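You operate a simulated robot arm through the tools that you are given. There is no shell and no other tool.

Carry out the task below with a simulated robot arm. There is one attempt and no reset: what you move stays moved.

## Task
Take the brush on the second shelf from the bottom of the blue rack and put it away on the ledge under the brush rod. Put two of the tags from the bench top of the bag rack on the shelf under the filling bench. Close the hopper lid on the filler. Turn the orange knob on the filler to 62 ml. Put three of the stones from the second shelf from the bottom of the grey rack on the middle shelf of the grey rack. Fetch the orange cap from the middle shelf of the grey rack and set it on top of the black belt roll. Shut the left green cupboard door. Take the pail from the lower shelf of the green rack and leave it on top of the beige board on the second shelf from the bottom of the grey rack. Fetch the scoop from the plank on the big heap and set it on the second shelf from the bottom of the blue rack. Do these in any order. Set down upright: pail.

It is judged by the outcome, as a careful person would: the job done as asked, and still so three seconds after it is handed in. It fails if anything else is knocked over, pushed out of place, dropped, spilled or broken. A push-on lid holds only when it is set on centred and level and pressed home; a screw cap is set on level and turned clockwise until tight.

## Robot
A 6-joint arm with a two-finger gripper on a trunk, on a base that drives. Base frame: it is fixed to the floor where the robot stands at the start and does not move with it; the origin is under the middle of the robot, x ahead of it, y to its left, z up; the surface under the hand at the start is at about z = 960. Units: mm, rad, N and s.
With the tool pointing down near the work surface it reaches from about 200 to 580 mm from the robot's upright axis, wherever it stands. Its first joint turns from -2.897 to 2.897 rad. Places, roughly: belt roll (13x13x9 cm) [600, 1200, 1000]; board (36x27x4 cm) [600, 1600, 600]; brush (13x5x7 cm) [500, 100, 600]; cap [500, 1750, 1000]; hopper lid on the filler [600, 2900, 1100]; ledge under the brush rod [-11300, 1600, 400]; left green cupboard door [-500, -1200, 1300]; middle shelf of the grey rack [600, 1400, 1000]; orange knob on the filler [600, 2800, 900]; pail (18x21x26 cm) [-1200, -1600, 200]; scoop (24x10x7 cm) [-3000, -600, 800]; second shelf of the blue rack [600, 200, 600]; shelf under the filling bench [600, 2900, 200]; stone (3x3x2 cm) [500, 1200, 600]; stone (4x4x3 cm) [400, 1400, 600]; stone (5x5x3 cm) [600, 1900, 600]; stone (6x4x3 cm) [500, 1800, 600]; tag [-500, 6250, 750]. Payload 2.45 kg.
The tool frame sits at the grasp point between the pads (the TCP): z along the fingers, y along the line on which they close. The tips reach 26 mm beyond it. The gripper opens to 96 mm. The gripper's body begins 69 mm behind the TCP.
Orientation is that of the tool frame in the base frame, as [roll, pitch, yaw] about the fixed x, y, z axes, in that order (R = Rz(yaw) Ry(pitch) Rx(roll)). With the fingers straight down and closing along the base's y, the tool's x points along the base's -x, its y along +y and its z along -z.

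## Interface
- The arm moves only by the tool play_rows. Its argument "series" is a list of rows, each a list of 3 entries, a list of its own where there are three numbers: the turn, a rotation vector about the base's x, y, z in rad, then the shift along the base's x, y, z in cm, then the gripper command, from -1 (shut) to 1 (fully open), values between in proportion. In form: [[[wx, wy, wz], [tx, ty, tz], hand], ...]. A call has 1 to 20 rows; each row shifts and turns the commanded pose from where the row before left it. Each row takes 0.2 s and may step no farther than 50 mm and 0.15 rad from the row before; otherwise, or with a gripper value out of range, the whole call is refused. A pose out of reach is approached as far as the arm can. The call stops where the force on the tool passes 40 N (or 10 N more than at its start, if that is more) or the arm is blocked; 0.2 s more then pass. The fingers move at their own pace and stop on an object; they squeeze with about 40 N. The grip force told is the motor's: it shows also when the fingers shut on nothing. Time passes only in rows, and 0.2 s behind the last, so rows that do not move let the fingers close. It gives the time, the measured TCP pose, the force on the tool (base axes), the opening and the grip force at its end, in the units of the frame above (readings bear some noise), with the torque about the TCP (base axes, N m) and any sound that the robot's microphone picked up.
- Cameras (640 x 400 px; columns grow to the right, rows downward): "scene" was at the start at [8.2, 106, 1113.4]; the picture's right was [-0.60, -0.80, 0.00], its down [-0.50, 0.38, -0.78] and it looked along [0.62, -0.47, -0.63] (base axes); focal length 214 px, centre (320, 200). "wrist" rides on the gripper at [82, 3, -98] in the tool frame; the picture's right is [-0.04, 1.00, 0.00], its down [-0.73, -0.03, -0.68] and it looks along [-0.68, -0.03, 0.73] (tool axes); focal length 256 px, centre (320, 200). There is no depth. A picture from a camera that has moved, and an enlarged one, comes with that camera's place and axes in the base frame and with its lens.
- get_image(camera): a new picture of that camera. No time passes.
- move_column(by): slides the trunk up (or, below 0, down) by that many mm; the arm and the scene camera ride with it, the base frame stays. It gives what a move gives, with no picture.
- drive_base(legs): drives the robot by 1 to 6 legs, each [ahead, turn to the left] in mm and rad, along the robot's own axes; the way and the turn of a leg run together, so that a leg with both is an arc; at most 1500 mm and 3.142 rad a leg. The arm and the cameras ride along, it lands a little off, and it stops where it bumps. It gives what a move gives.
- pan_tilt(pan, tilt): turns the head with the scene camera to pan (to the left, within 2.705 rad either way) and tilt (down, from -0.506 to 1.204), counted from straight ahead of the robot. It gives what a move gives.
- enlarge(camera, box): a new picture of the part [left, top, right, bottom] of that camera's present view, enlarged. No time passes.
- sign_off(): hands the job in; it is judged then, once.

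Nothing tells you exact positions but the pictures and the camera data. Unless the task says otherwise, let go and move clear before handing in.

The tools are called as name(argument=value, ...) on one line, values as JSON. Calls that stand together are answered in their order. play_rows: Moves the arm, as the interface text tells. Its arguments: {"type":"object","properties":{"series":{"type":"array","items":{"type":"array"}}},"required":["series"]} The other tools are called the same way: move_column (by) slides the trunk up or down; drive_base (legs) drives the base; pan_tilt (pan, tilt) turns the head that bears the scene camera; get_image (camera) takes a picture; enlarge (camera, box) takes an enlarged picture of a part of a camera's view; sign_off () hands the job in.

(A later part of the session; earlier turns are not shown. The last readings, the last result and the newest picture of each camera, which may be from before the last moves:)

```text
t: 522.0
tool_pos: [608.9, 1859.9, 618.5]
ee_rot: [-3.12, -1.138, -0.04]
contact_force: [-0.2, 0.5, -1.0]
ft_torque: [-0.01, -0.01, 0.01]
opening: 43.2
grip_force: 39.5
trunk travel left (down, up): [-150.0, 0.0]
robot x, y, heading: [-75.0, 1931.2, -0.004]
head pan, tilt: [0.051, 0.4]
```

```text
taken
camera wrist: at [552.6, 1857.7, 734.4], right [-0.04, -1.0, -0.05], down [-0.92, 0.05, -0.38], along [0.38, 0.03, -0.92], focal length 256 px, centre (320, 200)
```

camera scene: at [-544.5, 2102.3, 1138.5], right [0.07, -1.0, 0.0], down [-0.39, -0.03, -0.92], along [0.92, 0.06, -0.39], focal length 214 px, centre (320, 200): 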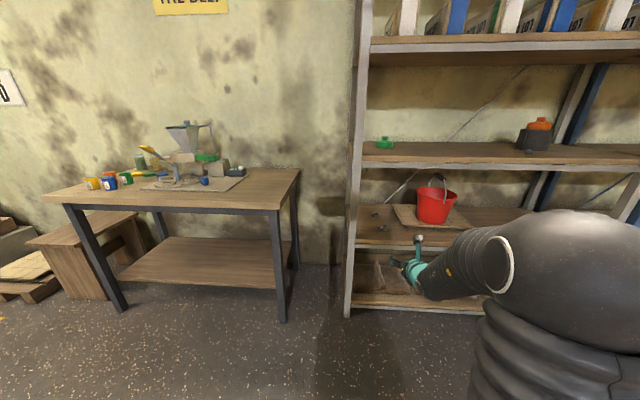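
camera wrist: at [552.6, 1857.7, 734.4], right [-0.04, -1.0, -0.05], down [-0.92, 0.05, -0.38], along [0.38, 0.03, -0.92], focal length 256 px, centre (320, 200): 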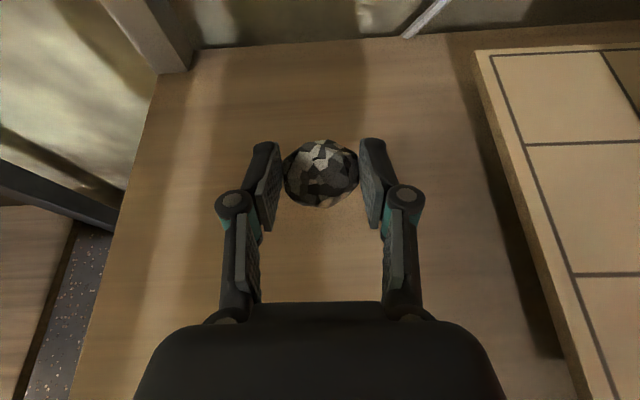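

drive_base(legs=[[-470, 0]])

play_rows(series=[[[0, 0, 0], [-0.6, -0.3, 4.2], -1], [[0, 0, 0], [-0.6, -0.3, 4.2], -1], [[0, 0, 0], [-0.6, -0.3, 4.2], -1], [[0, 0, 0], [-0.6, -0.3, 4.2], -1], [[0, 0, 0], [-0.6, -0.3, 4.2], -1], [[0, 0, 0], [-0.6, -0.3, 4.2], -1], [[0, 0, 0], [-0.6, -0.3, 4.2], -1], [[0, 0, 0], [-0.6, -0.3, 4.2], -1], [[0, 0, 0], [-0.6, -0.3, 4.2], -1], [[0, 0, 0], [-0.6, -0.3, 4.2], -1], [[0, 0, 0], [0, 0, 0], -1]])

drive_base(legs=[[330, 0]])

get_image(camera="wrist")

```text
t: 524.8
tool_pos: [145.6, 1863.6, 618.5]
ee_rot: [-3.12, -1.139, -0.034]
contact_force: [0.2, 0.0, 0.0]
ft_torque: [-0.02, 0.01, 0.01]
opening: 43.3
grip_force: 40.0
trunk travel left (down, up): [-150.0, 0.0]
robot x, y, heading: [-540.7, 1934.2, 0.002]
head pan, tilt: [0.051, 0.4]
```

```text
t: 527.2
tool_pos: [85.7, 1834.4, 1037.5]
ee_rot: [-3.121, -1.137, -0.034]
contact_force: [0.6, 0.1, -0.3]
ft_torque: [-0.01, 0.01, -0.02]
opening: 43.2
grip_force: 39.7
trunk travel left (down, up): [-150.0, 0.0]
robot x, y, heading: [-538.2, 1933.8, 0.002]
head pan, tilt: [0.051, 0.4]
```

```text
t: 529.4
tool_pos: [422.1, 1838.6, 1038.7]
ee_rot: [-3.12, -1.14, -0.03]
contact_force: [1.1, 0.0, -1.1]
ft_torque: [0.02, -0.04, -0.03]
opening: 43.1
grip_force: 39.4
trunk travel left (down, up): [-150.0, 0.0]
robot x, y, heading: [-205.0, 1934.8, 0.003]
head pan, tilt: [0.051, 0.4]
```

```text
taken
camera wrist: at [366.4, 1835.0, 1154.3], right [-0.03, -1.0, -0.05], down [-0.92, 0.04, -0.38], along [0.38, 0.03, -0.92], focal length 256 px, centre (320, 200)
```

wrist: 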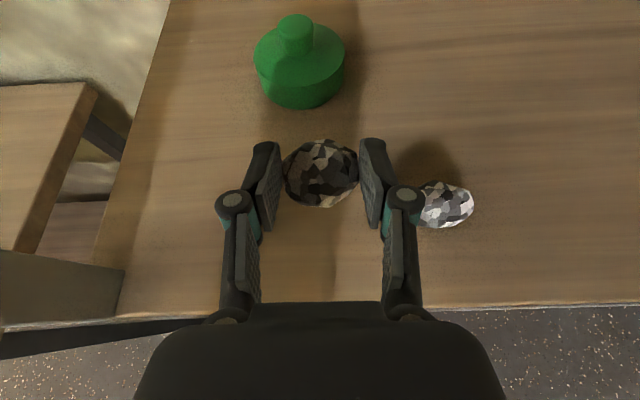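

play_rows(series=[[[0, 0, 0], [0, 1.8, -2.5], -1], [[0, 0, 0], [0, 0, -1.8], -1], [[0, 0, 0], [0, 0, -0.5], -1], [[0, 0, 0], [0, 0, -0.3], -1], [[0, 0, 0], [0, 0, 0], -1]])

play_rows(series=[[[0, 0, 0], [0, 0, -0.2], -1], [[0, 0, 0], [0, 0, -0.15], -1], [[0, 0, 0], [0, 0, 0], -1]])

```text
t: 530.6
tool_pos: [422.0, 1855.4, 987.2]
ee_rot: [-3.12, -1.14, -0.029]
contact_force: [0.5, -0.5, -1.0]
ft_torque: [-0.04, 0.02, 0.0]
opening: 43.2
grip_force: 39.9
trunk travel left (down, up): [-150.0, 0.0]
robot x, y, heading: [-201.6, 1939.9, 0.006]
head pan, tilt: [0.051, 0.4]
```

```text
t: 531.4
tool_pos: [422.1, 1855.5, 984.7]
ee_rot: [-3.123, -1.143, -0.033]
contact_force: [2.7, -1.2, 10.3]
ft_torque: [0.09, -0.09, -0.06]
opening: 43.4
grip_force: 40.7
trunk travel left (down, up): [-150.0, 0.0]
robot x, y, heading: [-201.8, 1934.9, 0.005]
head pan, tilt: [0.051, 0.4]
```

play_rows(series=[[[0, 0, 0], [0, 0, 0.15], -0.3], [[0, 0, 0], [0, 0, 0], 0.1], [[0, 0, 0], [0, 0, 0], 0.3], [[0, 0, 0], [0, 0, 0], 0.3], [[0, 0, 0], [0, 0, 2], 0.3], [[0, 0, 0], [0, 0, 4], 0.3]])

get_image(camera="wrist")

drive_base(legs=[[-600, 0]])

pan_tilt(pan=-0.2, tilt=0.35)

get_image(camera="scene")

pan_tilt(pan=0.7, tilt=0.25)

get_image(camera="scene")

enlarge(camera="scene", box=[160, 100, 480, 300])

```text
t: 532.8
tool_pos: [420.5, 1857.2, 1043.7]
ee_rot: [-3.119, -1.135, -0.03]
contact_force: [0.7, 0.3, 0.4]
ft_torque: [-0.04, 0.01, 0.01]
opening: 62.1
grip_force: 0.0
trunk travel left (down, up): [-150.0, 0.0]
robot x, y, heading: [-203.6, 1941.0, 0.001]
head pan, tilt: [0.051, 0.4]
```

```text
taken
camera wrist: at [365.9, 1853.6, 1160.8], right [-0.03, -1.0, -0.05], down [-0.92, 0.04, -0.38], along [0.38, 0.03, -0.92], focal length 256 px, centre (320, 200)
```

wrist: 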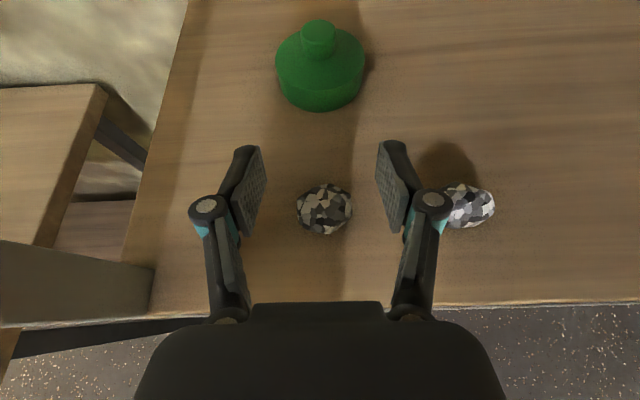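

```text
t: 536.2
tool_pos: [-178.5, 1853.9, 1044.8]
ee_rot: [-3.121, -1.137, -0.031]
contact_force: [-1.0, -0.2, 0.2]
ft_torque: [-0.01, -0.01, 0.02]
opening: 62.4
grip_force: 0.1
trunk travel left (down, up): [-150.0, 0.0]
robot x, y, heading: [-805.2, 1934.5, 0.008]
head pan, tilt: [0.051, 0.4]
```

```text
t: 537.0
tool_pos: [-178.4, 1853.8, 1045.6]
ee_rot: [-3.121, -1.139, -0.029]
contact_force: [-0.3, -0.6, -0.7]
ft_torque: [-0.02, 0.01, -0.01]
opening: 62.4
grip_force: 0.0
trunk travel left (down, up): [-150.0, 0.0]
robot x, y, heading: [-802.5, 1935.1, 0.007]
head pan, tilt: [-0.201, 0.351]
```

```text
taken
camera scene: at [-773.3, 2072.7, 1143.1], right [-0.19, -0.98, 0.0], down [-0.34, 0.07, -0.94], along [0.92, -0.18, -0.34], focal length 214 px, centre (320, 200)
```

scene: 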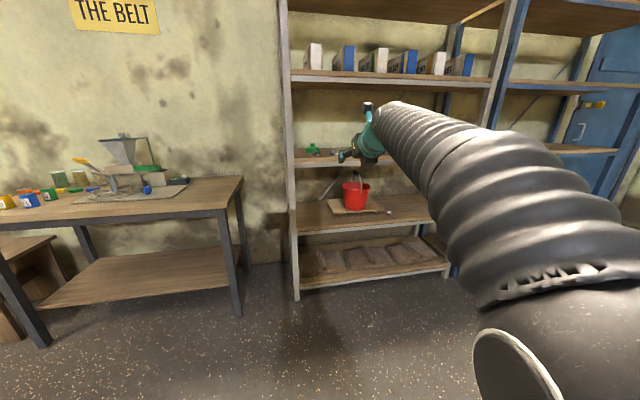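

```text
t: 538.2
tool_pos: [-179.1, 1853.5, 1044.5]
ee_rot: [-3.121, -1.139, -0.03]
contact_force: [0.1, 0.6, -1.2]
ft_torque: [-0.02, 0.02, 0.02]
opening: 62.7
grip_force: 0.0
trunk travel left (down, up): [-150.0, 0.0]
robot x, y, heading: [-807.2, 1931.5, 0.011]
head pan, tilt: [0.7, 0.25]
```

```text
taken
camera scene: at [-793.6, 2151.2, 1152.5], right [0.65, -0.76, 0.0], down [-0.19, -0.16, -0.97], along [0.74, 0.63, -0.25], focal length 214 px, centre (320, 200)
```

scene: 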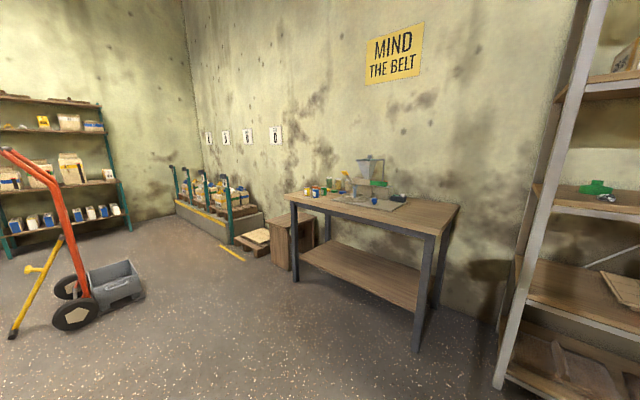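

```text
2.00 times, centred on (320, 200) of scene
camera zoom: at [-793.6, 2151.2, 1152.5], right [0.65, -0.76, 0.0], down [-0.19, -0.16, -0.97], along [0.74, 0.63, -0.25], focal length 429 px, centre (320, 200)
```

zoom: 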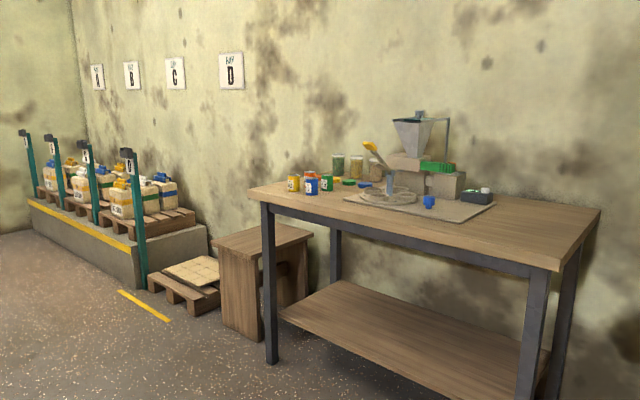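

Three stones are on the middle shelf. Now the filler on the filling bench; driving over for a closer look.

drive_base(legs=[[0, 1.44], [930, 0], [0, -1.445]])

pan_tilt(pan=0.0, tilt=0.25)

get_image(camera="scene")

enlarge(camera="scene", box=[240, 80, 480, 230])

```text
t: 550.1
tool_pos: [-41.5, 2770.6, 1045.5]
ee_rot: [-3.119, -1.137, -0.063]
contact_force: [-0.2, 0.3, 0.5]
ft_torque: [0.01, 0.01, 0.0]
opening: 62.4
grip_force: 0.0
trunk travel left (down, up): [-150.0, 0.0]
robot x, y, heading: [-666.0, 2874.5, -0.022]
head pan, tilt: [0.7, 0.25]
```

```text
t: 551.2
tool_pos: [-41.0, 2770.1, 1045.1]
ee_rot: [-3.121, -1.138, -0.065]
contact_force: [-0.6, -0.1, 0.4]
ft_torque: [-0.01, -0.02, 0.0]
opening: 62.4
grip_force: 0.0
trunk travel left (down, up): [-150.0, 0.0]
robot x, y, heading: [-666.4, 2871.2, -0.024]
head pan, tilt: [0.0, 0.25]
```

```text
taken
camera scene: at [-625.5, 3027.8, 1152.5], right [-0.03, -1.0, 0.0], down [-0.25, 0.01, -0.97], along [0.97, -0.03, -0.25], focal length 214 px, centre (320, 200)
```

scene: 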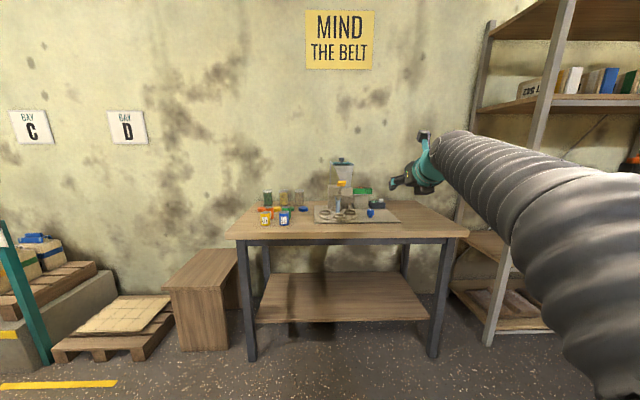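

```text
2.67 times, centred on (360, 155) of scene
camera zoom: at [-625.5, 3027.8, 1152.5], right [-0.03, -1.0, 0.0], down [-0.25, 0.01, -0.97], along [0.97, -0.03, -0.25], focal length 572 px, centre (213, 320)
```

zoom: 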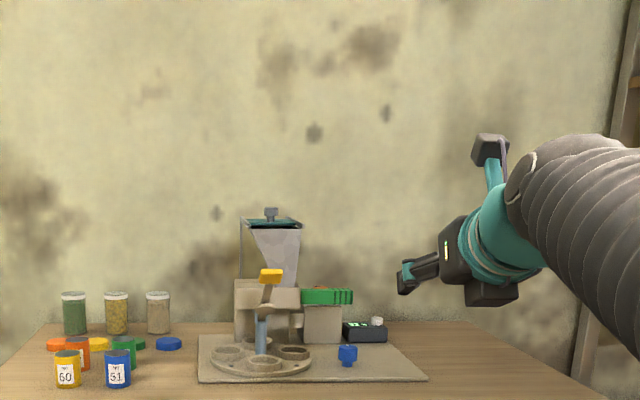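

play_rows(series=[[[0, 0, 0], [-3, -1, 2], 0.3], [[0, 0, 0], [-3, -1, 2], 0.3], [[0, 0, 0], [-3, -1, 2], 0.3], [[0, 0, 0], [-3, -1, 0], 0.3]])

drive_base(legs=[[300, 0.022]])

get_image(camera="scene")

enlarge(camera="scene", box=[280, 110, 480, 235])

```text
t: 552.2
tool_pos: [-162.3, 2729.3, 1106.1]
ee_rot: [-3.121, -1.137, -0.063]
contact_force: [-0.2, 0.2, -0.5]
ft_torque: [0.03, 0.01, -0.02]
opening: 62.4
grip_force: 0.0
trunk travel left (down, up): [-150.0, 0.0]
robot x, y, heading: [-662.0, 2870.0, -0.026]
head pan, tilt: [0.0, 0.25]
```

```text
t: 554.2
tool_pos: [137.4, 2732.9, 1106.3]
ee_rot: [-3.122, -1.138, -0.045]
contact_force: [0.3, 0.4, -0.5]
ft_torque: [-0.02, 0.0, 0.02]
opening: 62.3
grip_force: 0.0
trunk travel left (down, up): [-150.0, 0.0]
robot x, y, heading: [-362.9, 2866.0, -0.004]
head pan, tilt: [0.0, 0.25]
```

```text
taken
camera scene: at [-330.9, 3023.2, 1152.5], right [-0.01, -1.0, 0.0], down [-0.25, 0.0, -0.97], along [0.97, -0.01, -0.25], focal length 214 px, centre (320, 200)
```

scene: 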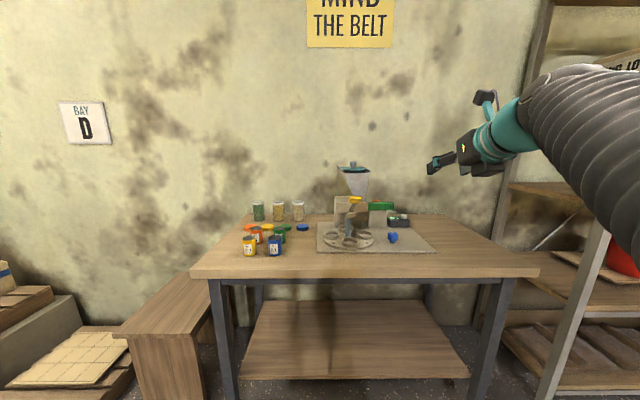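

```text
3.20 times, centred on (380, 172) of scene
camera zoom: at [-330.9, 3023.2, 1152.5], right [-0.01, -1.0, 0.0], down [-0.25, 0.0, -0.97], along [0.97, -0.01, -0.25], focal length 686 px, centre (128, 288)
```

zoom: 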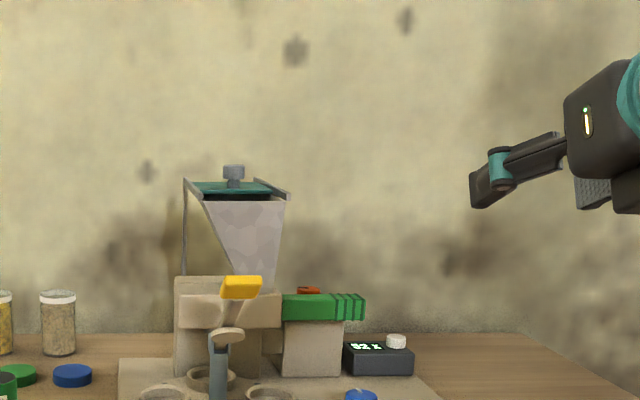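

drive_base(legs=[[220, 0]])

pan_tilt(pan=-0.05, tilt=0.35)

enlarge(camera="scene", box=[260, 80, 480, 240])

get_image(camera="wrist")

```text
t: 556.0
tool_pos: [360.9, 2730.5, 1105.8]
ee_rot: [-3.12, -1.137, -0.044]
contact_force: [0.3, 0.3, -0.7]
ft_torque: [0.0, 0.02, 0.01]
opening: 62.3
grip_force: 0.1
trunk travel left (down, up): [-150.0, 0.0]
robot x, y, heading: [-144.1, 2865.9, -0.012]
head pan, tilt: [0.0, 0.25]
```

```text
t: 556.6
tool_pos: [359.9, 2730.8, 1104.3]
ee_rot: [-3.121, -1.139, -0.045]
contact_force: [-0.6, 0.8, 0.4]
ft_torque: [-0.01, 0.0, -0.01]
opening: 62.8
grip_force: 0.1
trunk travel left (down, up): [-150.0, 0.0]
robot x, y, heading: [-139.6, 2863.5, -0.004]
head pan, tilt: [-0.051, 0.351]
```

```text
2.50 times, centred on (370, 160) of scene
camera zoom: at [-108.6, 3016.6, 1143.1], right [-0.06, -1.0, 0.0], down [-0.34, 0.02, -0.94], along [0.94, -0.06, -0.34], focal length 536 px, centre (195, 300)
```

zoom: 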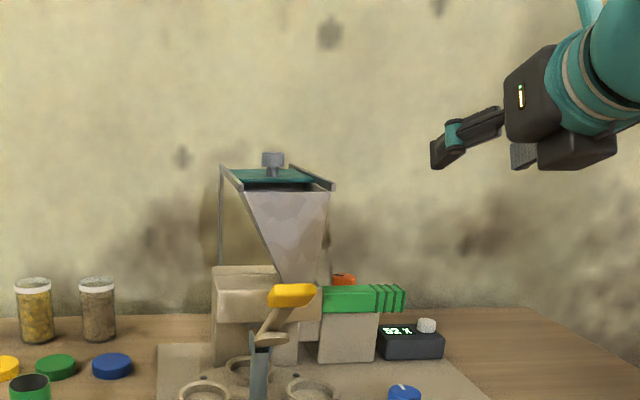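

```text
taken
camera wrist: at [305.1, 2728.9, 1222.1], right [-0.04, -1.0, -0.04], down [-0.92, 0.06, -0.38], along [0.38, 0.03, -0.92], focal length 256 px, centre (320, 200)
```

wrist: 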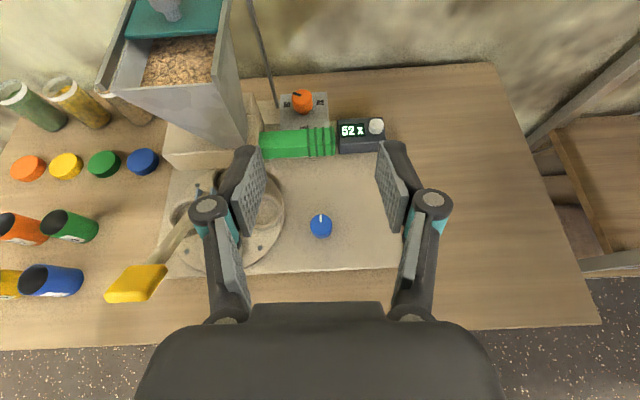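

The hopper's teal lid is slid back, leaving the front half open; the orange knob is behind on a dial, with a display reading. Zooming in.

enlarge(camera="wrist", box=[240, 70, 400, 170])

enlarge(camera="wrist", box=[80, 0, 280, 125])

enlarge(camera="scene", box=[320, 130, 440, 210])

```text
4.00 times, centred on (320, 120) of wrist
camera zoom: at [305.1, 2728.9, 1222.1], right [-0.04, -1.0, -0.04], down [-0.92, 0.06, -0.38], along [0.38, 0.03, -0.92], focal length 1024 px, centre (320, 520)
```

zoom: 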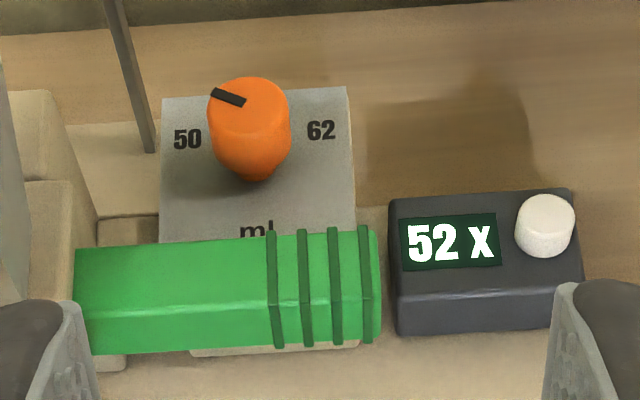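

```text
3.20 times, centred on (180, 62) of wrist
camera zoom: at [305.1, 2728.9, 1222.1], right [-0.04, -1.0, -0.04], down [-0.92, 0.06, -0.38], along [0.38, 0.03, -0.92], focal length 819 px, centre (768, 640)
```

zoom: 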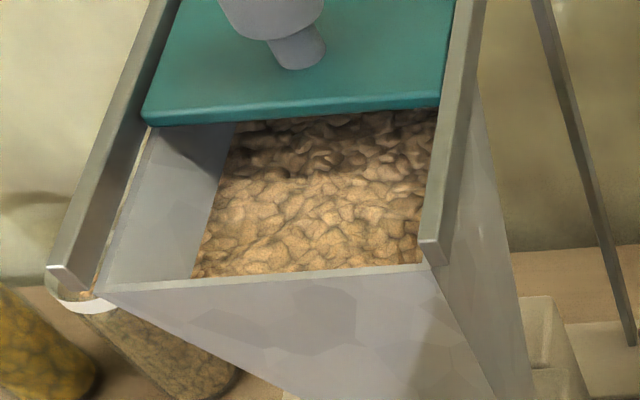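

```text
5.00 times, centred on (380, 170) of scene
camera zoom: at [-108.6, 3016.6, 1143.1], right [-0.06, -1.0, 0.0], down [-0.34, 0.02, -0.94], along [0.94, -0.06, -0.34], focal length 1072 px, centre (20, 350)
```

zoom: 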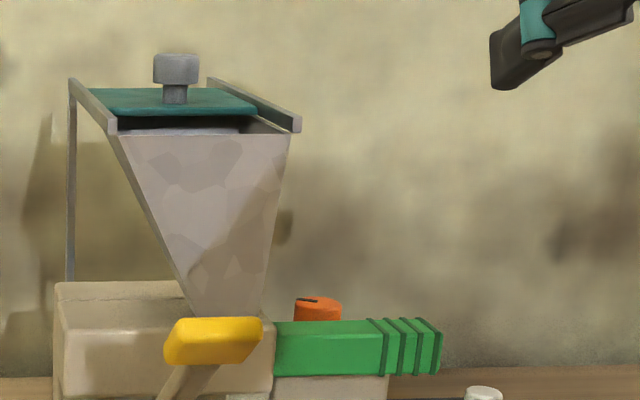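

I now understand: the teal lid slides in rails along x; its knob is at ≈(570,2873,1080) and it must be pulled ~50 mm toward me. The dial: pointer at "50" (left), must turn clockwise to "62" (right). I'll do the lid first: reposition the base slightly left.

drive_base(legs=[[0, -0.22], [-410, 0], [0, 0.225]])

play_rows(series=[[[0, 0, 0], [2, 1.2, 1], 0.3], [[0, 0, 0], [2, 1.2, 1], 0.3], [[0, 0, 0], [2, 1.2, 1], 0.3], [[0, 0, 0], [0, 1.2, 0], 0.3]])

drive_base(legs=[[400, 0]])

get_image(camera="wrist")

get_image(camera="scene")

```text
t: 560.8
tool_pos: [-34.3, 2829.1, 1106.6]
ee_rot: [-3.12, -1.138, -0.031]
contact_force: [0.7, 0.0, 0.7]
ft_torque: [0.01, -0.01, -0.01]
opening: 62.3
grip_force: 0.1
trunk travel left (down, up): [-150.0, 0.0]
robot x, y, heading: [-538.0, 2955.5, 0.002]
head pan, tilt: [-0.051, 0.351]
```

```text
t: 561.8
tool_pos: [24.8, 2878.0, 1136.2]
ee_rot: [-3.121, -1.139, -0.031]
contact_force: [0.8, 0.3, 0.5]
ft_torque: [0.0, 0.04, 0.01]
opening: 62.3
grip_force: 0.0
trunk travel left (down, up): [-150.0, 0.0]
robot x, y, heading: [-540.7, 2955.3, 0.006]
head pan, tilt: [-0.051, 0.351]
```

```text
t: 564.2
tool_pos: [420.8, 2877.6, 1136.9]
ee_rot: [-3.122, -1.138, -0.037]
contact_force: [0.6, 0.1, -0.7]
ft_torque: [0.0, -0.01, 0.0]
opening: 62.5
grip_force: 0.1
trunk travel left (down, up): [-150.0, 0.0]
robot x, y, heading: [-141.2, 2959.5, 0.003]
head pan, tilt: [-0.051, 0.351]
```

```text
taken
camera wrist: at [366.2, 2874.0, 1252.3], right [-0.03, -1.0, -0.04], down [-0.92, 0.05, -0.38], along [0.38, 0.03, -0.92], focal length 256 px, centre (320, 200)
```

wrist: 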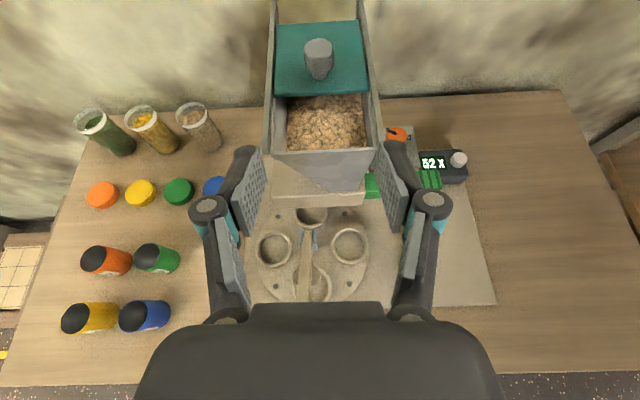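

```text
taken
camera scene: at [-110.6, 3109.4, 1143.1], right [-0.05, -1.0, 0.0], down [-0.34, 0.02, -0.94], along [0.94, -0.05, -0.34], focal length 214 px, centre (320, 200)
```

scene: 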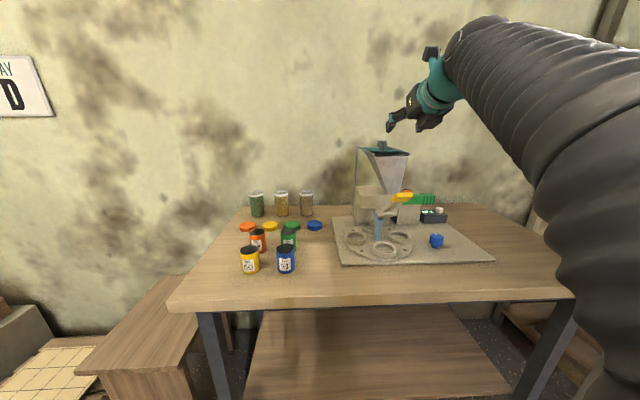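

drive_base(legs=[[60, 0]])

play_rows(series=[[[0, 0, 0], [3, 0, 0], 0.3], [[0, 0, 0], [3, 0, 0], 0.3], [[0, 0, 0], [3, 0, 0], 0.3], [[0, 0, 0], [0, 0, -1.5], 0.3], [[0, 0, 0], [0, 0, 0], 0.3]])

get_image(camera="wrist")

enlarge(camera="scene", box=[320, 80, 480, 200])

```text
t: 565.2
tool_pos: [482.8, 2876.6, 1136.9]
ee_rot: [-3.121, -1.136, -0.036]
contact_force: [-0.9, -0.5, 0.8]
ft_torque: [0.03, 0.01, 0.02]
opening: 62.4
grip_force: 0.0
trunk travel left (down, up): [-150.0, 0.0]
robot x, y, heading: [-79.3, 2960.5, 0.002]
head pan, tilt: [-0.051, 0.351]
```

```text
t: 566.4
tool_pos: [572.3, 2877.8, 1122.8]
ee_rot: [-3.12, -1.137, -0.034]
contact_force: [-0.7, -0.2, 0.3]
ft_torque: [0.01, 0.01, 0.01]
opening: 62.5
grip_force: 0.0
trunk travel left (down, up): [-150.0, 0.0]
robot x, y, heading: [-83.0, 2959.1, 0.005]
head pan, tilt: [-0.051, 0.351]
```

```text
taken
camera wrist: at [517.0, 2874.2, 1237.3], right [-0.03, -1.0, -0.05], down [-0.92, 0.05, -0.38], along [0.38, 0.03, -0.92], focal length 256 px, centre (320, 200)
```

wrist: 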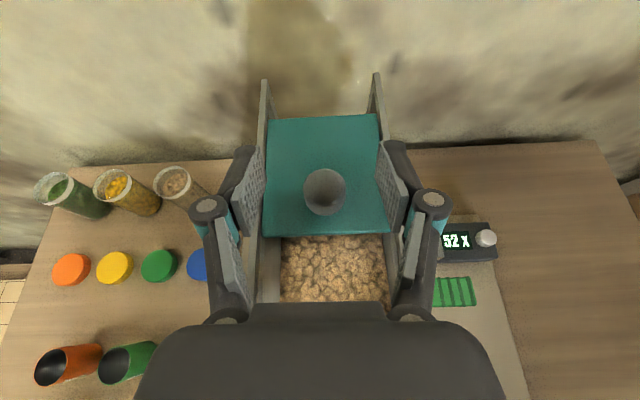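

```text
3.33 times, centred on (400, 140) of scene
camera zoom: at [-49.9, 3109.5, 1143.1], right [-0.05, -1.0, 0.0], down [-0.34, 0.02, -0.94], along [0.94, -0.05, -0.34], focal length 715 px, centre (53, 400)
```

zoom: 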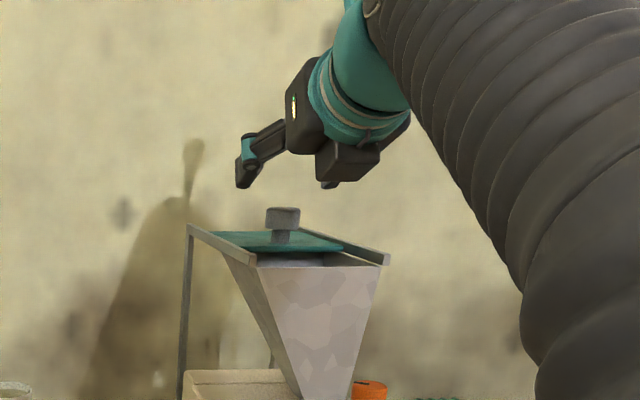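

play_rows(series=[[[0, 0, 0], [0.4, 0, -1.5], 0.3], [[0, 0, 0], [0, 0, -1.3], 0.3], [[0, 0, 0], [0, 0, 0], 0.3]])

get_image(camera="wrist")

enlarge(camera="scene", box=[340, 100, 440, 175])

```text
t: 567.2
tool_pos: [575.9, 2877.4, 1091.9]
ee_rot: [-3.121, -1.139, -0.034]
contact_force: [-0.7, 0.7, -0.2]
ft_torque: [-0.03, 0.02, 0.01]
opening: 62.6
grip_force: 0.0
trunk travel left (down, up): [-150.0, 0.0]
robot x, y, heading: [-82.4, 2957.4, 0.006]
head pan, tilt: [-0.051, 0.351]
```

```text
taken
camera wrist: at [520.8, 2874.3, 1209.0], right [-0.03, -1.0, -0.05], down [-0.92, 0.05, -0.38], along [0.38, 0.03, -0.92], focal length 256 px, centre (320, 200)
```

wrist: 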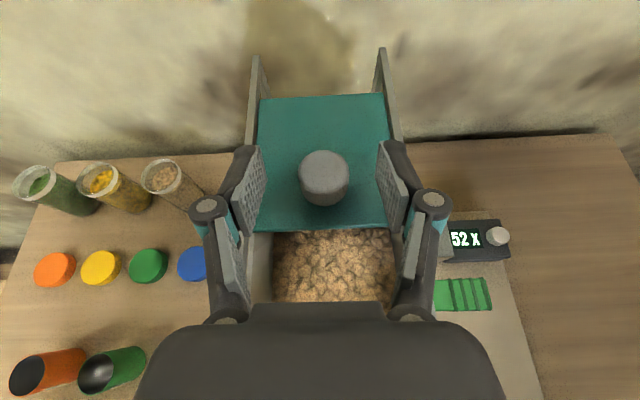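

```text
5.33 times, centred on (390, 138) of scene
camera zoom: at [-49.9, 3109.5, 1143.1], right [-0.05, -1.0, 0.0], down [-0.34, 0.02, -0.94], along [0.94, -0.05, -0.34], focal length 1144 px, centre (-53, 533)
```

zoom: 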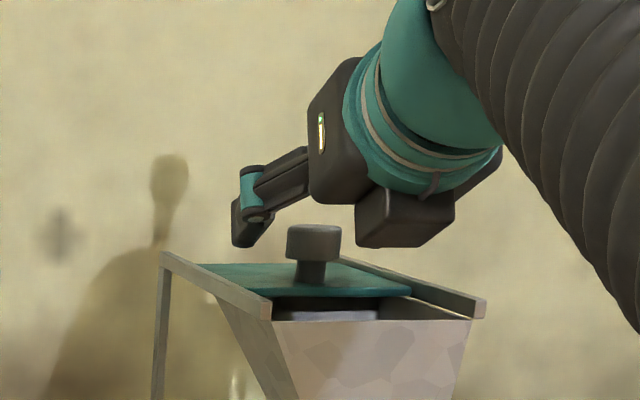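

play_rows(series=[[[0, 0, 0], [0.2, 0, -0.4], 0.3], [[0, 0, 0], [0, 0, 0], 0], [[0, 0, 0], [0, 0, 0], -0.4], [[0, 0, 0], [0, 0, 0], -0.8], [[0, 0, 0], [0, 0, 0], -1], [[0, 0, 0], [0, 0, 0], -1]])

get_image(camera="wrist")

```text
t: 568.6
tool_pos: [577.3, 2874.9, 1088.8]
ee_rot: [-3.121, -1.141, -0.039]
contact_force: [0.1, -7.5, -0.6]
ft_torque: [-0.2, 0.0, -0.16]
opening: 27.2
grip_force: 44.6
trunk travel left (down, up): [-150.0, 0.0]
robot x, y, heading: [-81.6, 2953.9, 0.001]
head pan, tilt: [-0.051, 0.351]
```

```text
taken
camera wrist: at [522.5, 2872.5, 1205.1], right [-0.03, -1.0, -0.05], down [-0.92, 0.05, -0.38], along [0.38, 0.03, -0.92], focal length 256 px, centre (320, 200)
```

wrist: 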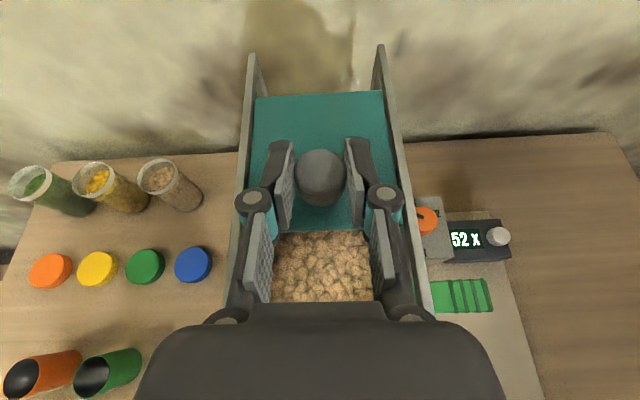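

Knob gripped. Pulling the lid toward the front in small steps.

play_rows(series=[[[0, 0, 0], [-0.5, -0.2, 0], -1], [[0, 0, 0], [-0.5, 0, 0], -1], [[0, 0, 0], [-0.5, 0, 0], -1], [[0, 0, 0], [-0.5, 0, 0], -1], [[0, 0, 0], [-0.5, 0, 0], -1], [[0, 0, 0], [-0.5, 0, 0], -1], [[0, 0, 0], [0, 0, 0], -1]])

get_image(camera="wrist")

```text
t: 570.2
tool_pos: [547.7, 2876.4, 1089.5]
ee_rot: [-3.119, -1.137, -0.035]
contact_force: [0.1, 0.9, -0.1]
ft_torque: [0.09, -0.07, 0.01]
opening: 27.3
grip_force: 44.8
trunk travel left (down, up): [-150.0, 0.0]
robot x, y, heading: [-80.5, 2953.5, 0.003]
head pan, tilt: [-0.051, 0.351]
```

```text
taken
camera wrist: at [493.2, 2872.3, 1205.1], right [-0.03, -1.0, -0.05], down [-0.92, 0.05, -0.38], along [0.38, 0.03, -0.92], focal length 256 px, centre (320, 200)
```

wrist: 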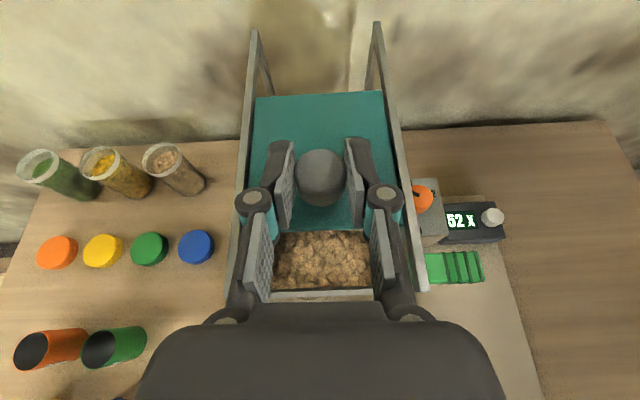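

play_rows(series=[[[0, 0, 0], [-0.5, 0, 0], -1], [[0, 0, 0], [-0.5, 0, 0], -1], [[0, 0, 0], [-0.5, 0, 0], -1], [[0, 0, 0], [-0.5, 0, 0], -1], [[0, 0, 0], [-0.5, 0, 0], -1], [[0, 0, 0], [-0.5, 0, 0], -1], [[0, 0, 0], [0, 0, 0], -1]])

get_image(camera="wrist")

enlarge(camera="scene", box=[340, 100, 440, 175])

```text
t: 571.8
tool_pos: [517.8, 2875.9, 1090.1]
ee_rot: [-3.121, -1.139, -0.035]
contact_force: [-0.1, -1.2, 1.1]
ft_torque: [-0.05, -0.31, -0.01]
opening: 27.4
grip_force: 45.1
trunk travel left (down, up): [-150.0, 0.0]
robot x, y, heading: [-82.5, 2954.7, 0.002]
head pan, tilt: [-0.051, 0.351]
```

```text
taken
camera wrist: at [463.0, 2872.5, 1205.1], right [-0.03, -1.0, -0.04], down [-0.92, 0.05, -0.38], along [0.38, 0.03, -0.92], focal length 256 px, centre (320, 200)
```

wrist: 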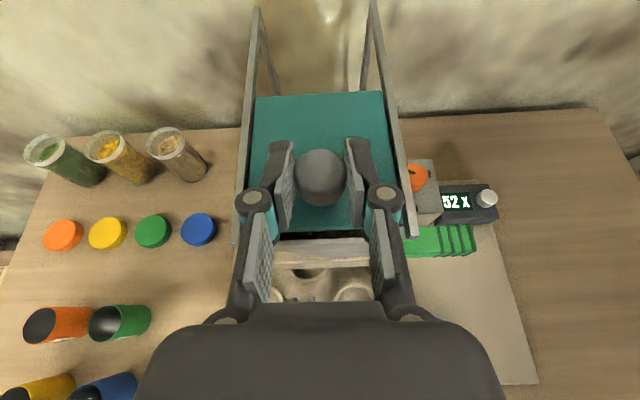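

```text
5.33 times, centred on (390, 138) of scene
camera zoom: at [-50.0, 3109.5, 1143.1], right [-0.05, -1.0, 0.0], down [-0.34, 0.02, -0.94], along [0.94, -0.05, -0.34], focal length 1144 px, centre (-53, 533)
```

zoom: 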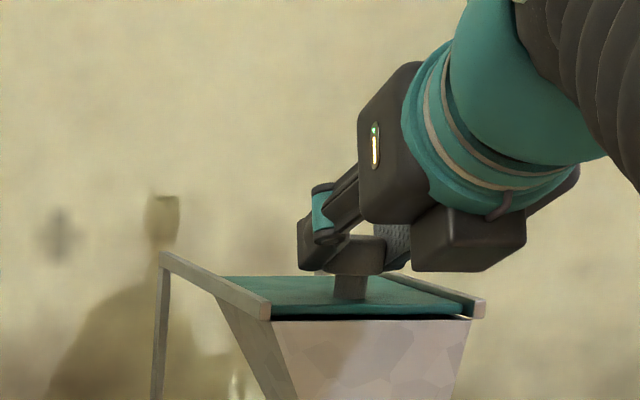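

play_rows(series=[[[0, 0, 0], [-0.3, 0, 0], -1], [[0, 0, 0], [-0.3, 0, 0], -1], [[0, 0, 0], [0, 0, 0], -1]])

enlarge(camera="scene", box=[360, 130, 440, 190])

```text
t: 572.6
tool_pos: [512.7, 2875.1, 1089.0]
ee_rot: [-3.122, -1.139, -0.036]
contact_force: [-0.8, 0.0, 1.4]
ft_torque: [0.0, -0.18, -0.06]
opening: 27.5
grip_force: 44.7
trunk travel left (down, up): [-150.0, 0.0]
robot x, y, heading: [-81.4, 2957.7, 0.001]
head pan, tilt: [-0.051, 0.351]
```

```text
6.67 times, centred on (400, 160) of scene
camera zoom: at [-50.0, 3109.4, 1143.1], right [-0.05, -1.0, 0.0], down [-0.34, 0.02, -0.94], along [0.94, -0.05, -0.34], focal length 1430 px, centre (-213, 467)
```

zoom: 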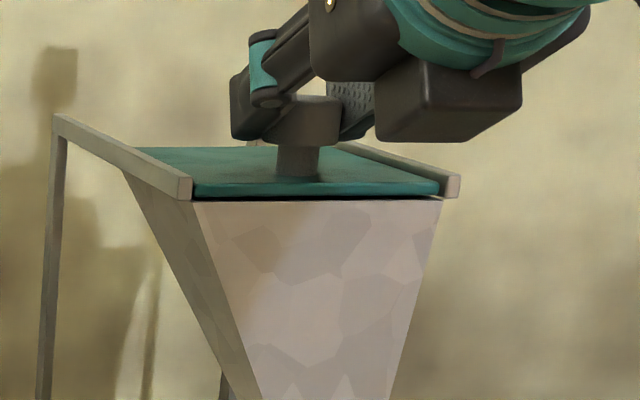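

play_rows(series=[[[0, 0, 0], [-0.2, 0, 0], -1], [[0, 0, 0], [-0.1, 0, 0], -1], [[0, 0, 0], [0, 0, 0], -1]])

get_image(camera="wrist")

```text
t: 573.4
tool_pos: [510.7, 2875.3, 1088.4]
ee_rot: [-3.118, -1.138, -0.035]
contact_force: [26.9, 0.2, 8.1]
ft_torque: [0.05, -1.0, -0.01]
opening: 27.7
grip_force: 45.2
trunk travel left (down, up): [-150.0, 0.0]
robot x, y, heading: [-84.7, 2953.4, 0.004]
head pan, tilt: [-0.051, 0.351]
```

```text
taken
camera wrist: at [455.7, 2872.3, 1205.0], right [-0.03, -1.0, -0.05], down [-0.92, 0.05, -0.38], along [0.38, 0.03, -0.92], focal length 256 px, centre (320, 200)
```

wrist: 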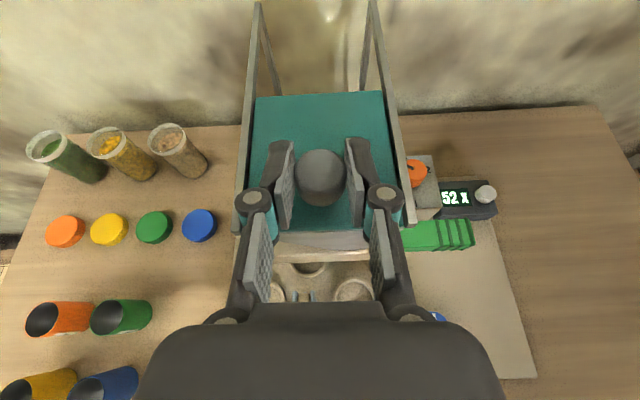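

Firm end stop: the lid is closed. Releasing and lifting off.

play_rows(series=[[[0, 0, 0], [0.2, 0, 0], -1], [[0, 0, 0], [0, 0, 0], -0.5], [[0, 0, 0], [0, 0, 0], 0], [[0, 0, 0], [0, 0, 0], 0.2], [[0, 0, 0], [0, 0, 1.5], 0.2], [[0, 0, 0], [0, 0, 3], 0.2], [[0, 0, 0], [-2, 0, 3], 0.2], [[0, 0, 0], [-3, 0, 2], 0.2]])

get_image(camera="wrist")

enlarge(camera="scene", box=[340, 120, 460, 210])

```text
t: 575.2
tool_pos: [461.2, 2874.5, 1182.9]
ee_rot: [-3.12, -1.139, -0.035]
contact_force: [-0.1, -1.7, -0.5]
ft_torque: [-0.02, 0.01, 0.02]
opening: 57.6
grip_force: 0.0
trunk travel left (down, up): [-150.0, 0.0]
robot x, y, heading: [-83.3, 2955.1, -0.002]
head pan, tilt: [-0.051, 0.351]
```

```text
taken
camera wrist: at [406.5, 2871.3, 1299.2], right [-0.03, -1.0, -0.04], down [-0.92, 0.05, -0.38], along [0.38, 0.03, -0.92], focal length 256 px, centre (320, 200)
```

wrist: 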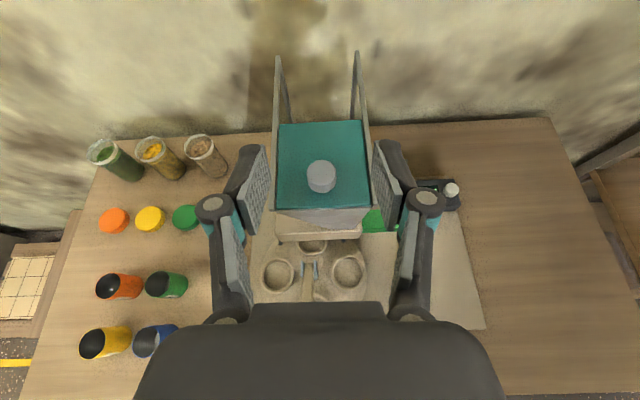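

```text
4.44 times, centred on (400, 165) of scene
camera zoom: at [-49.6, 3109.5, 1143.0], right [-0.05, -1.0, 0.0], down [-0.34, 0.02, -0.94], along [0.94, -0.05, -0.34], focal length 953 px, centre (-36, 356)
```

zoom: 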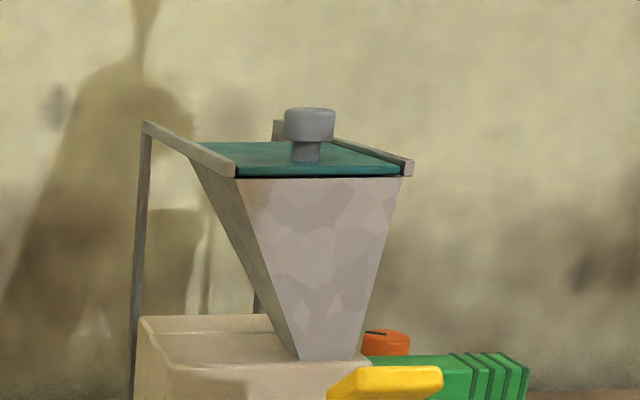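

Lid fully closed. For the dial knob I'll use a 40° tilt approach, gripping from the −y side and rotating clockwise about the knob axis in two strokes. First reposition the base ~95 mm to the right.

drive_base(legs=[[0, 0.235], [-400, 0], [0, -0.235]])

play_rows(series=[[[0, 0.109, 0], [0, 0, -1], 0.2], [[0, 0.109, 0], [0, 0, -1], 0.2], [[0, 0.109, 0], [0, 0, -1], 0.2], [[0, 0.109, 0], [0, 0, -1], 0.2], [[0, 0, 0.14], [0, -1, 0], 0.2], [[0, 0, 0.14], [0, -1, 0], 0.2], [[0, 0, 0.14], [0, -1, 0], 0.2], [[0, 0, 0.14], [0, -1, 0], 0.2], [[0, 0, 0.14], [0, -1, 0], 0.2], [[0, 0, 0.14], [0, -1, 0], 0.2], [[0, 0, 0.14], [0, 0, 0], 0.2], [[0, 0, 0.14], [0, 0, 0], 0.2], [[0, 0, 0.14], [0, 0, 0], 0.2], [[0, 0, 0], [0, 0, 0], 0.2]])

get_image(camera="scene")

```text
t: 579.4
tool_pos: [69.4, 2781.2, 1183.6]
ee_rot: [-3.122, -1.137, -0.025]
contact_force: [-0.7, 0.1, 0.0]
ft_torque: [0.03, 0.02, -0.02]
opening: 57.7
grip_force: 0.0
trunk travel left (down, up): [-150.0, 0.0]
robot x, y, heading: [-471.7, 2860.7, 0.012]
head pan, tilt: [-0.051, 0.351]
```

```text
t: 582.4
tool_pos: [46.8, 2773.5, 1040.1]
ee_rot: [-3.141, -0.703, 1.249]
contact_force: [0.9, -0.5, 0.2]
ft_torque: [0.01, 0.01, -0.02]
opening: 57.7
grip_force: 0.0
out of reach, approached as far as the arm can: row 8, 9, 10, 11, 12, 13
trunk travel left (down, up): [-150.0, 0.0]
robot x, y, heading: [-473.1, 2858.1, 0.013]
head pan, tilt: [-0.051, 0.351]
```

```text
taken
camera scene: at [-443.1, 3013.4, 1143.1], right [-0.04, -1.0, 0.0], down [-0.34, 0.01, -0.94], along [0.94, -0.04, -0.34], focal length 214 px, centre (320, 200)
```

scene: 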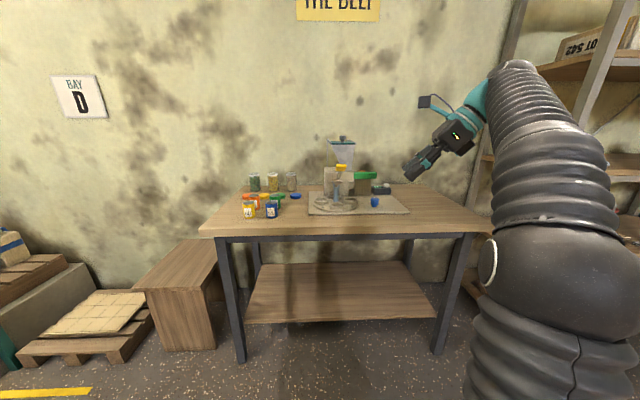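

play_rows(series=[[[0, 0, -0.126], [0, 0, 0], 0.2], [[0, 0, -0.126], [0, 0, 0], 0.2], [[0, 0, -0.125], [0, 0, 0], 0.2], [[0.0985, -0.0826, 0], [1, 0, 0], 0.2], [[0.0985, -0.0826, 0], [1, 0, 0], 0.2], [[0, 0, 0], [0, 0, 0], 0.2]])

drive_base(legs=[[400, -0.01]])

get_image(camera="wrist")

get_image(camera="scene")

```text
t: 583.8
tool_pos: [66.4, 2773.4, 1041.9]
ee_rot: [-3.135, -0.961, 0.867]
contact_force: [-0.6, -0.4, -0.5]
ft_torque: [0.01, 0.01, -0.02]
opening: 57.8
grip_force: 0.0
trunk travel left (down, up): [-150.0, 0.0]
robot x, y, heading: [-475.1, 2860.1, 0.012]
head pan, tilt: [-0.051, 0.351]
```

```text
t: 586.3
tool_pos: [476.6, 2774.0, 1041.0]
ee_rot: [-3.134, -0.958, 0.861]
contact_force: [-0.2, -0.7, 0.6]
ft_torque: [0.03, 0.01, 0.01]
opening: 57.6
grip_force: 0.1
trunk travel left (down, up): [-150.0, 0.0]
robot x, y, heading: [-64.1, 2862.3, 0.003]
head pan, tilt: [-0.051, 0.351]
```

```text
taken
camera wrist: at [457.3, 2745.5, 1164.4], right [0.75, -0.66, -0.04], down [-0.66, -0.73, -0.21], along [0.11, 0.18, -0.98], focal length 256 px, centre (320, 200)
```

wrist: 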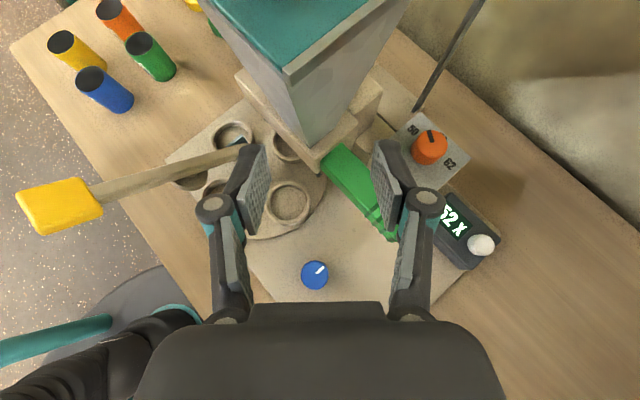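

```text
taken
camera scene: at [-32.3, 3016.2, 1143.1], right [-0.05, -1.0, 0.0], down [-0.34, 0.02, -0.94], along [0.94, -0.04, -0.34], focal length 214 px, centre (320, 200)
```

scene: 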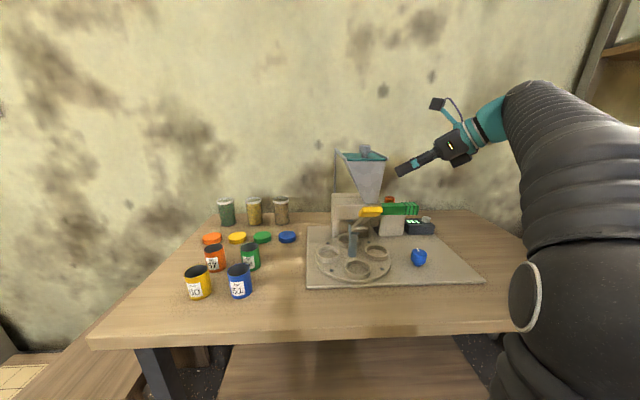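

enlarge(camera="wrist", box=[380, 100, 500, 200])

```text
4.00 times, centred on (440, 150) of wrist
camera zoom: at [457.3, 2745.5, 1164.4], right [0.75, -0.66, -0.04], down [-0.66, -0.73, -0.21], along [0.11, 0.18, -0.98], focal length 1024 px, centre (-160, 400)
```

zoom: 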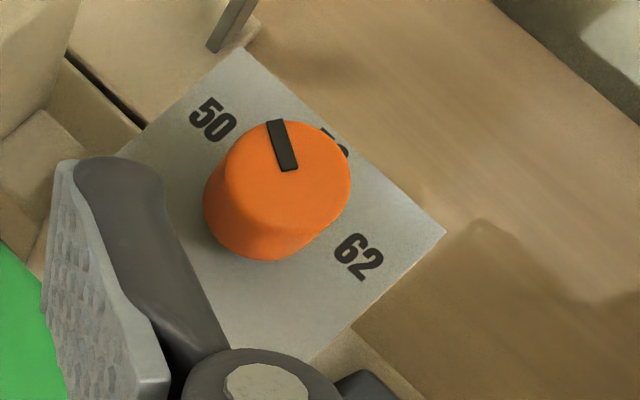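

The dial has 50/56/62 at about +65°, 0°, −67°; the pointer is at 50. I need about −132° (clockwise) in three ~44° strokes. Moving over the knob carefully, staying clear of the hopper.

play_rows(series=[[[0, 0, 0], [0, -2, 0], 0.0], [[0, 0, 0], [0, -2, 0], 0.0], [[0, 0, 0], [3, 0, -1], 0.0], [[0, 0, 0], [3, 0, -1], 0.0], [[0, 0, 0], [3, 0, -1], 0.0], [[0, 0, 0], [2.5, 0, -1], 0.0], [[0, 0, 0], [0.7, 1.2, -1], 0.0], [[0, 0, 0], [0, 0, -1], 0.0], [[0, 0, 0], [0, 0, -1], 0.0], [[0, 0, 0], [0, 0, 0], 0.0]])

get_image(camera="wrist")

enlarge(camera="scene", box=[320, 130, 480, 240])

```text
t: 588.5
tool_pos: [597.0, 2746.1, 969.9]
ee_rot: [-3.133, -0.958, 0.861]
contact_force: [-0.1, 0.2, 0.1]
ft_torque: [-0.02, -0.01, -0.01]
opening: 47.9
grip_force: 0.2
trunk travel left (down, up): [-150.0, 0.0]
robot x, y, heading: [-66.9, 2862.2, 0.005]
head pan, tilt: [-0.051, 0.351]
```

```text
taken
camera wrist: at [578.7, 2718.3, 1094.6], right [0.75, -0.66, -0.04], down [-0.66, -0.73, -0.21], along [0.11, 0.18, -0.98], focal length 256 px, centre (320, 200)
```

wrist: 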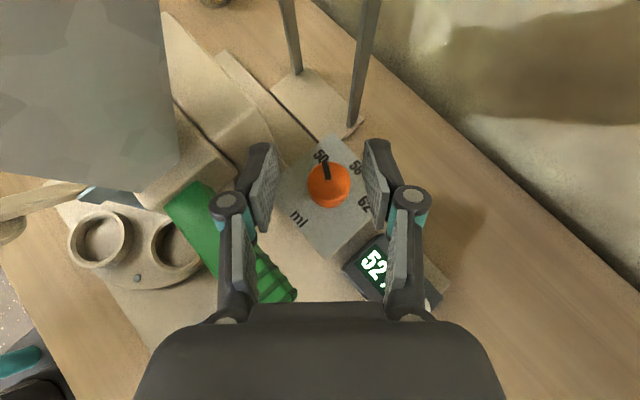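

```text
3.64 times, centred on (400, 185) of scene
camera zoom: at [-32.2, 3016.2, 1143.1], right [-0.05, -1.0, 0.0], down [-0.34, 0.02, -0.94], along [0.94, -0.04, -0.34], focal length 780 px, centre (29, 254)
```

zoom: 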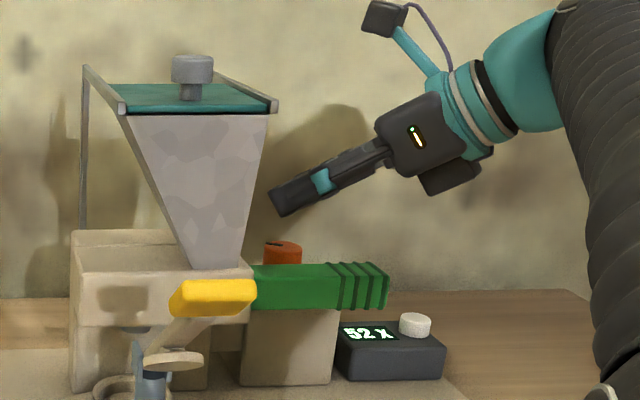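

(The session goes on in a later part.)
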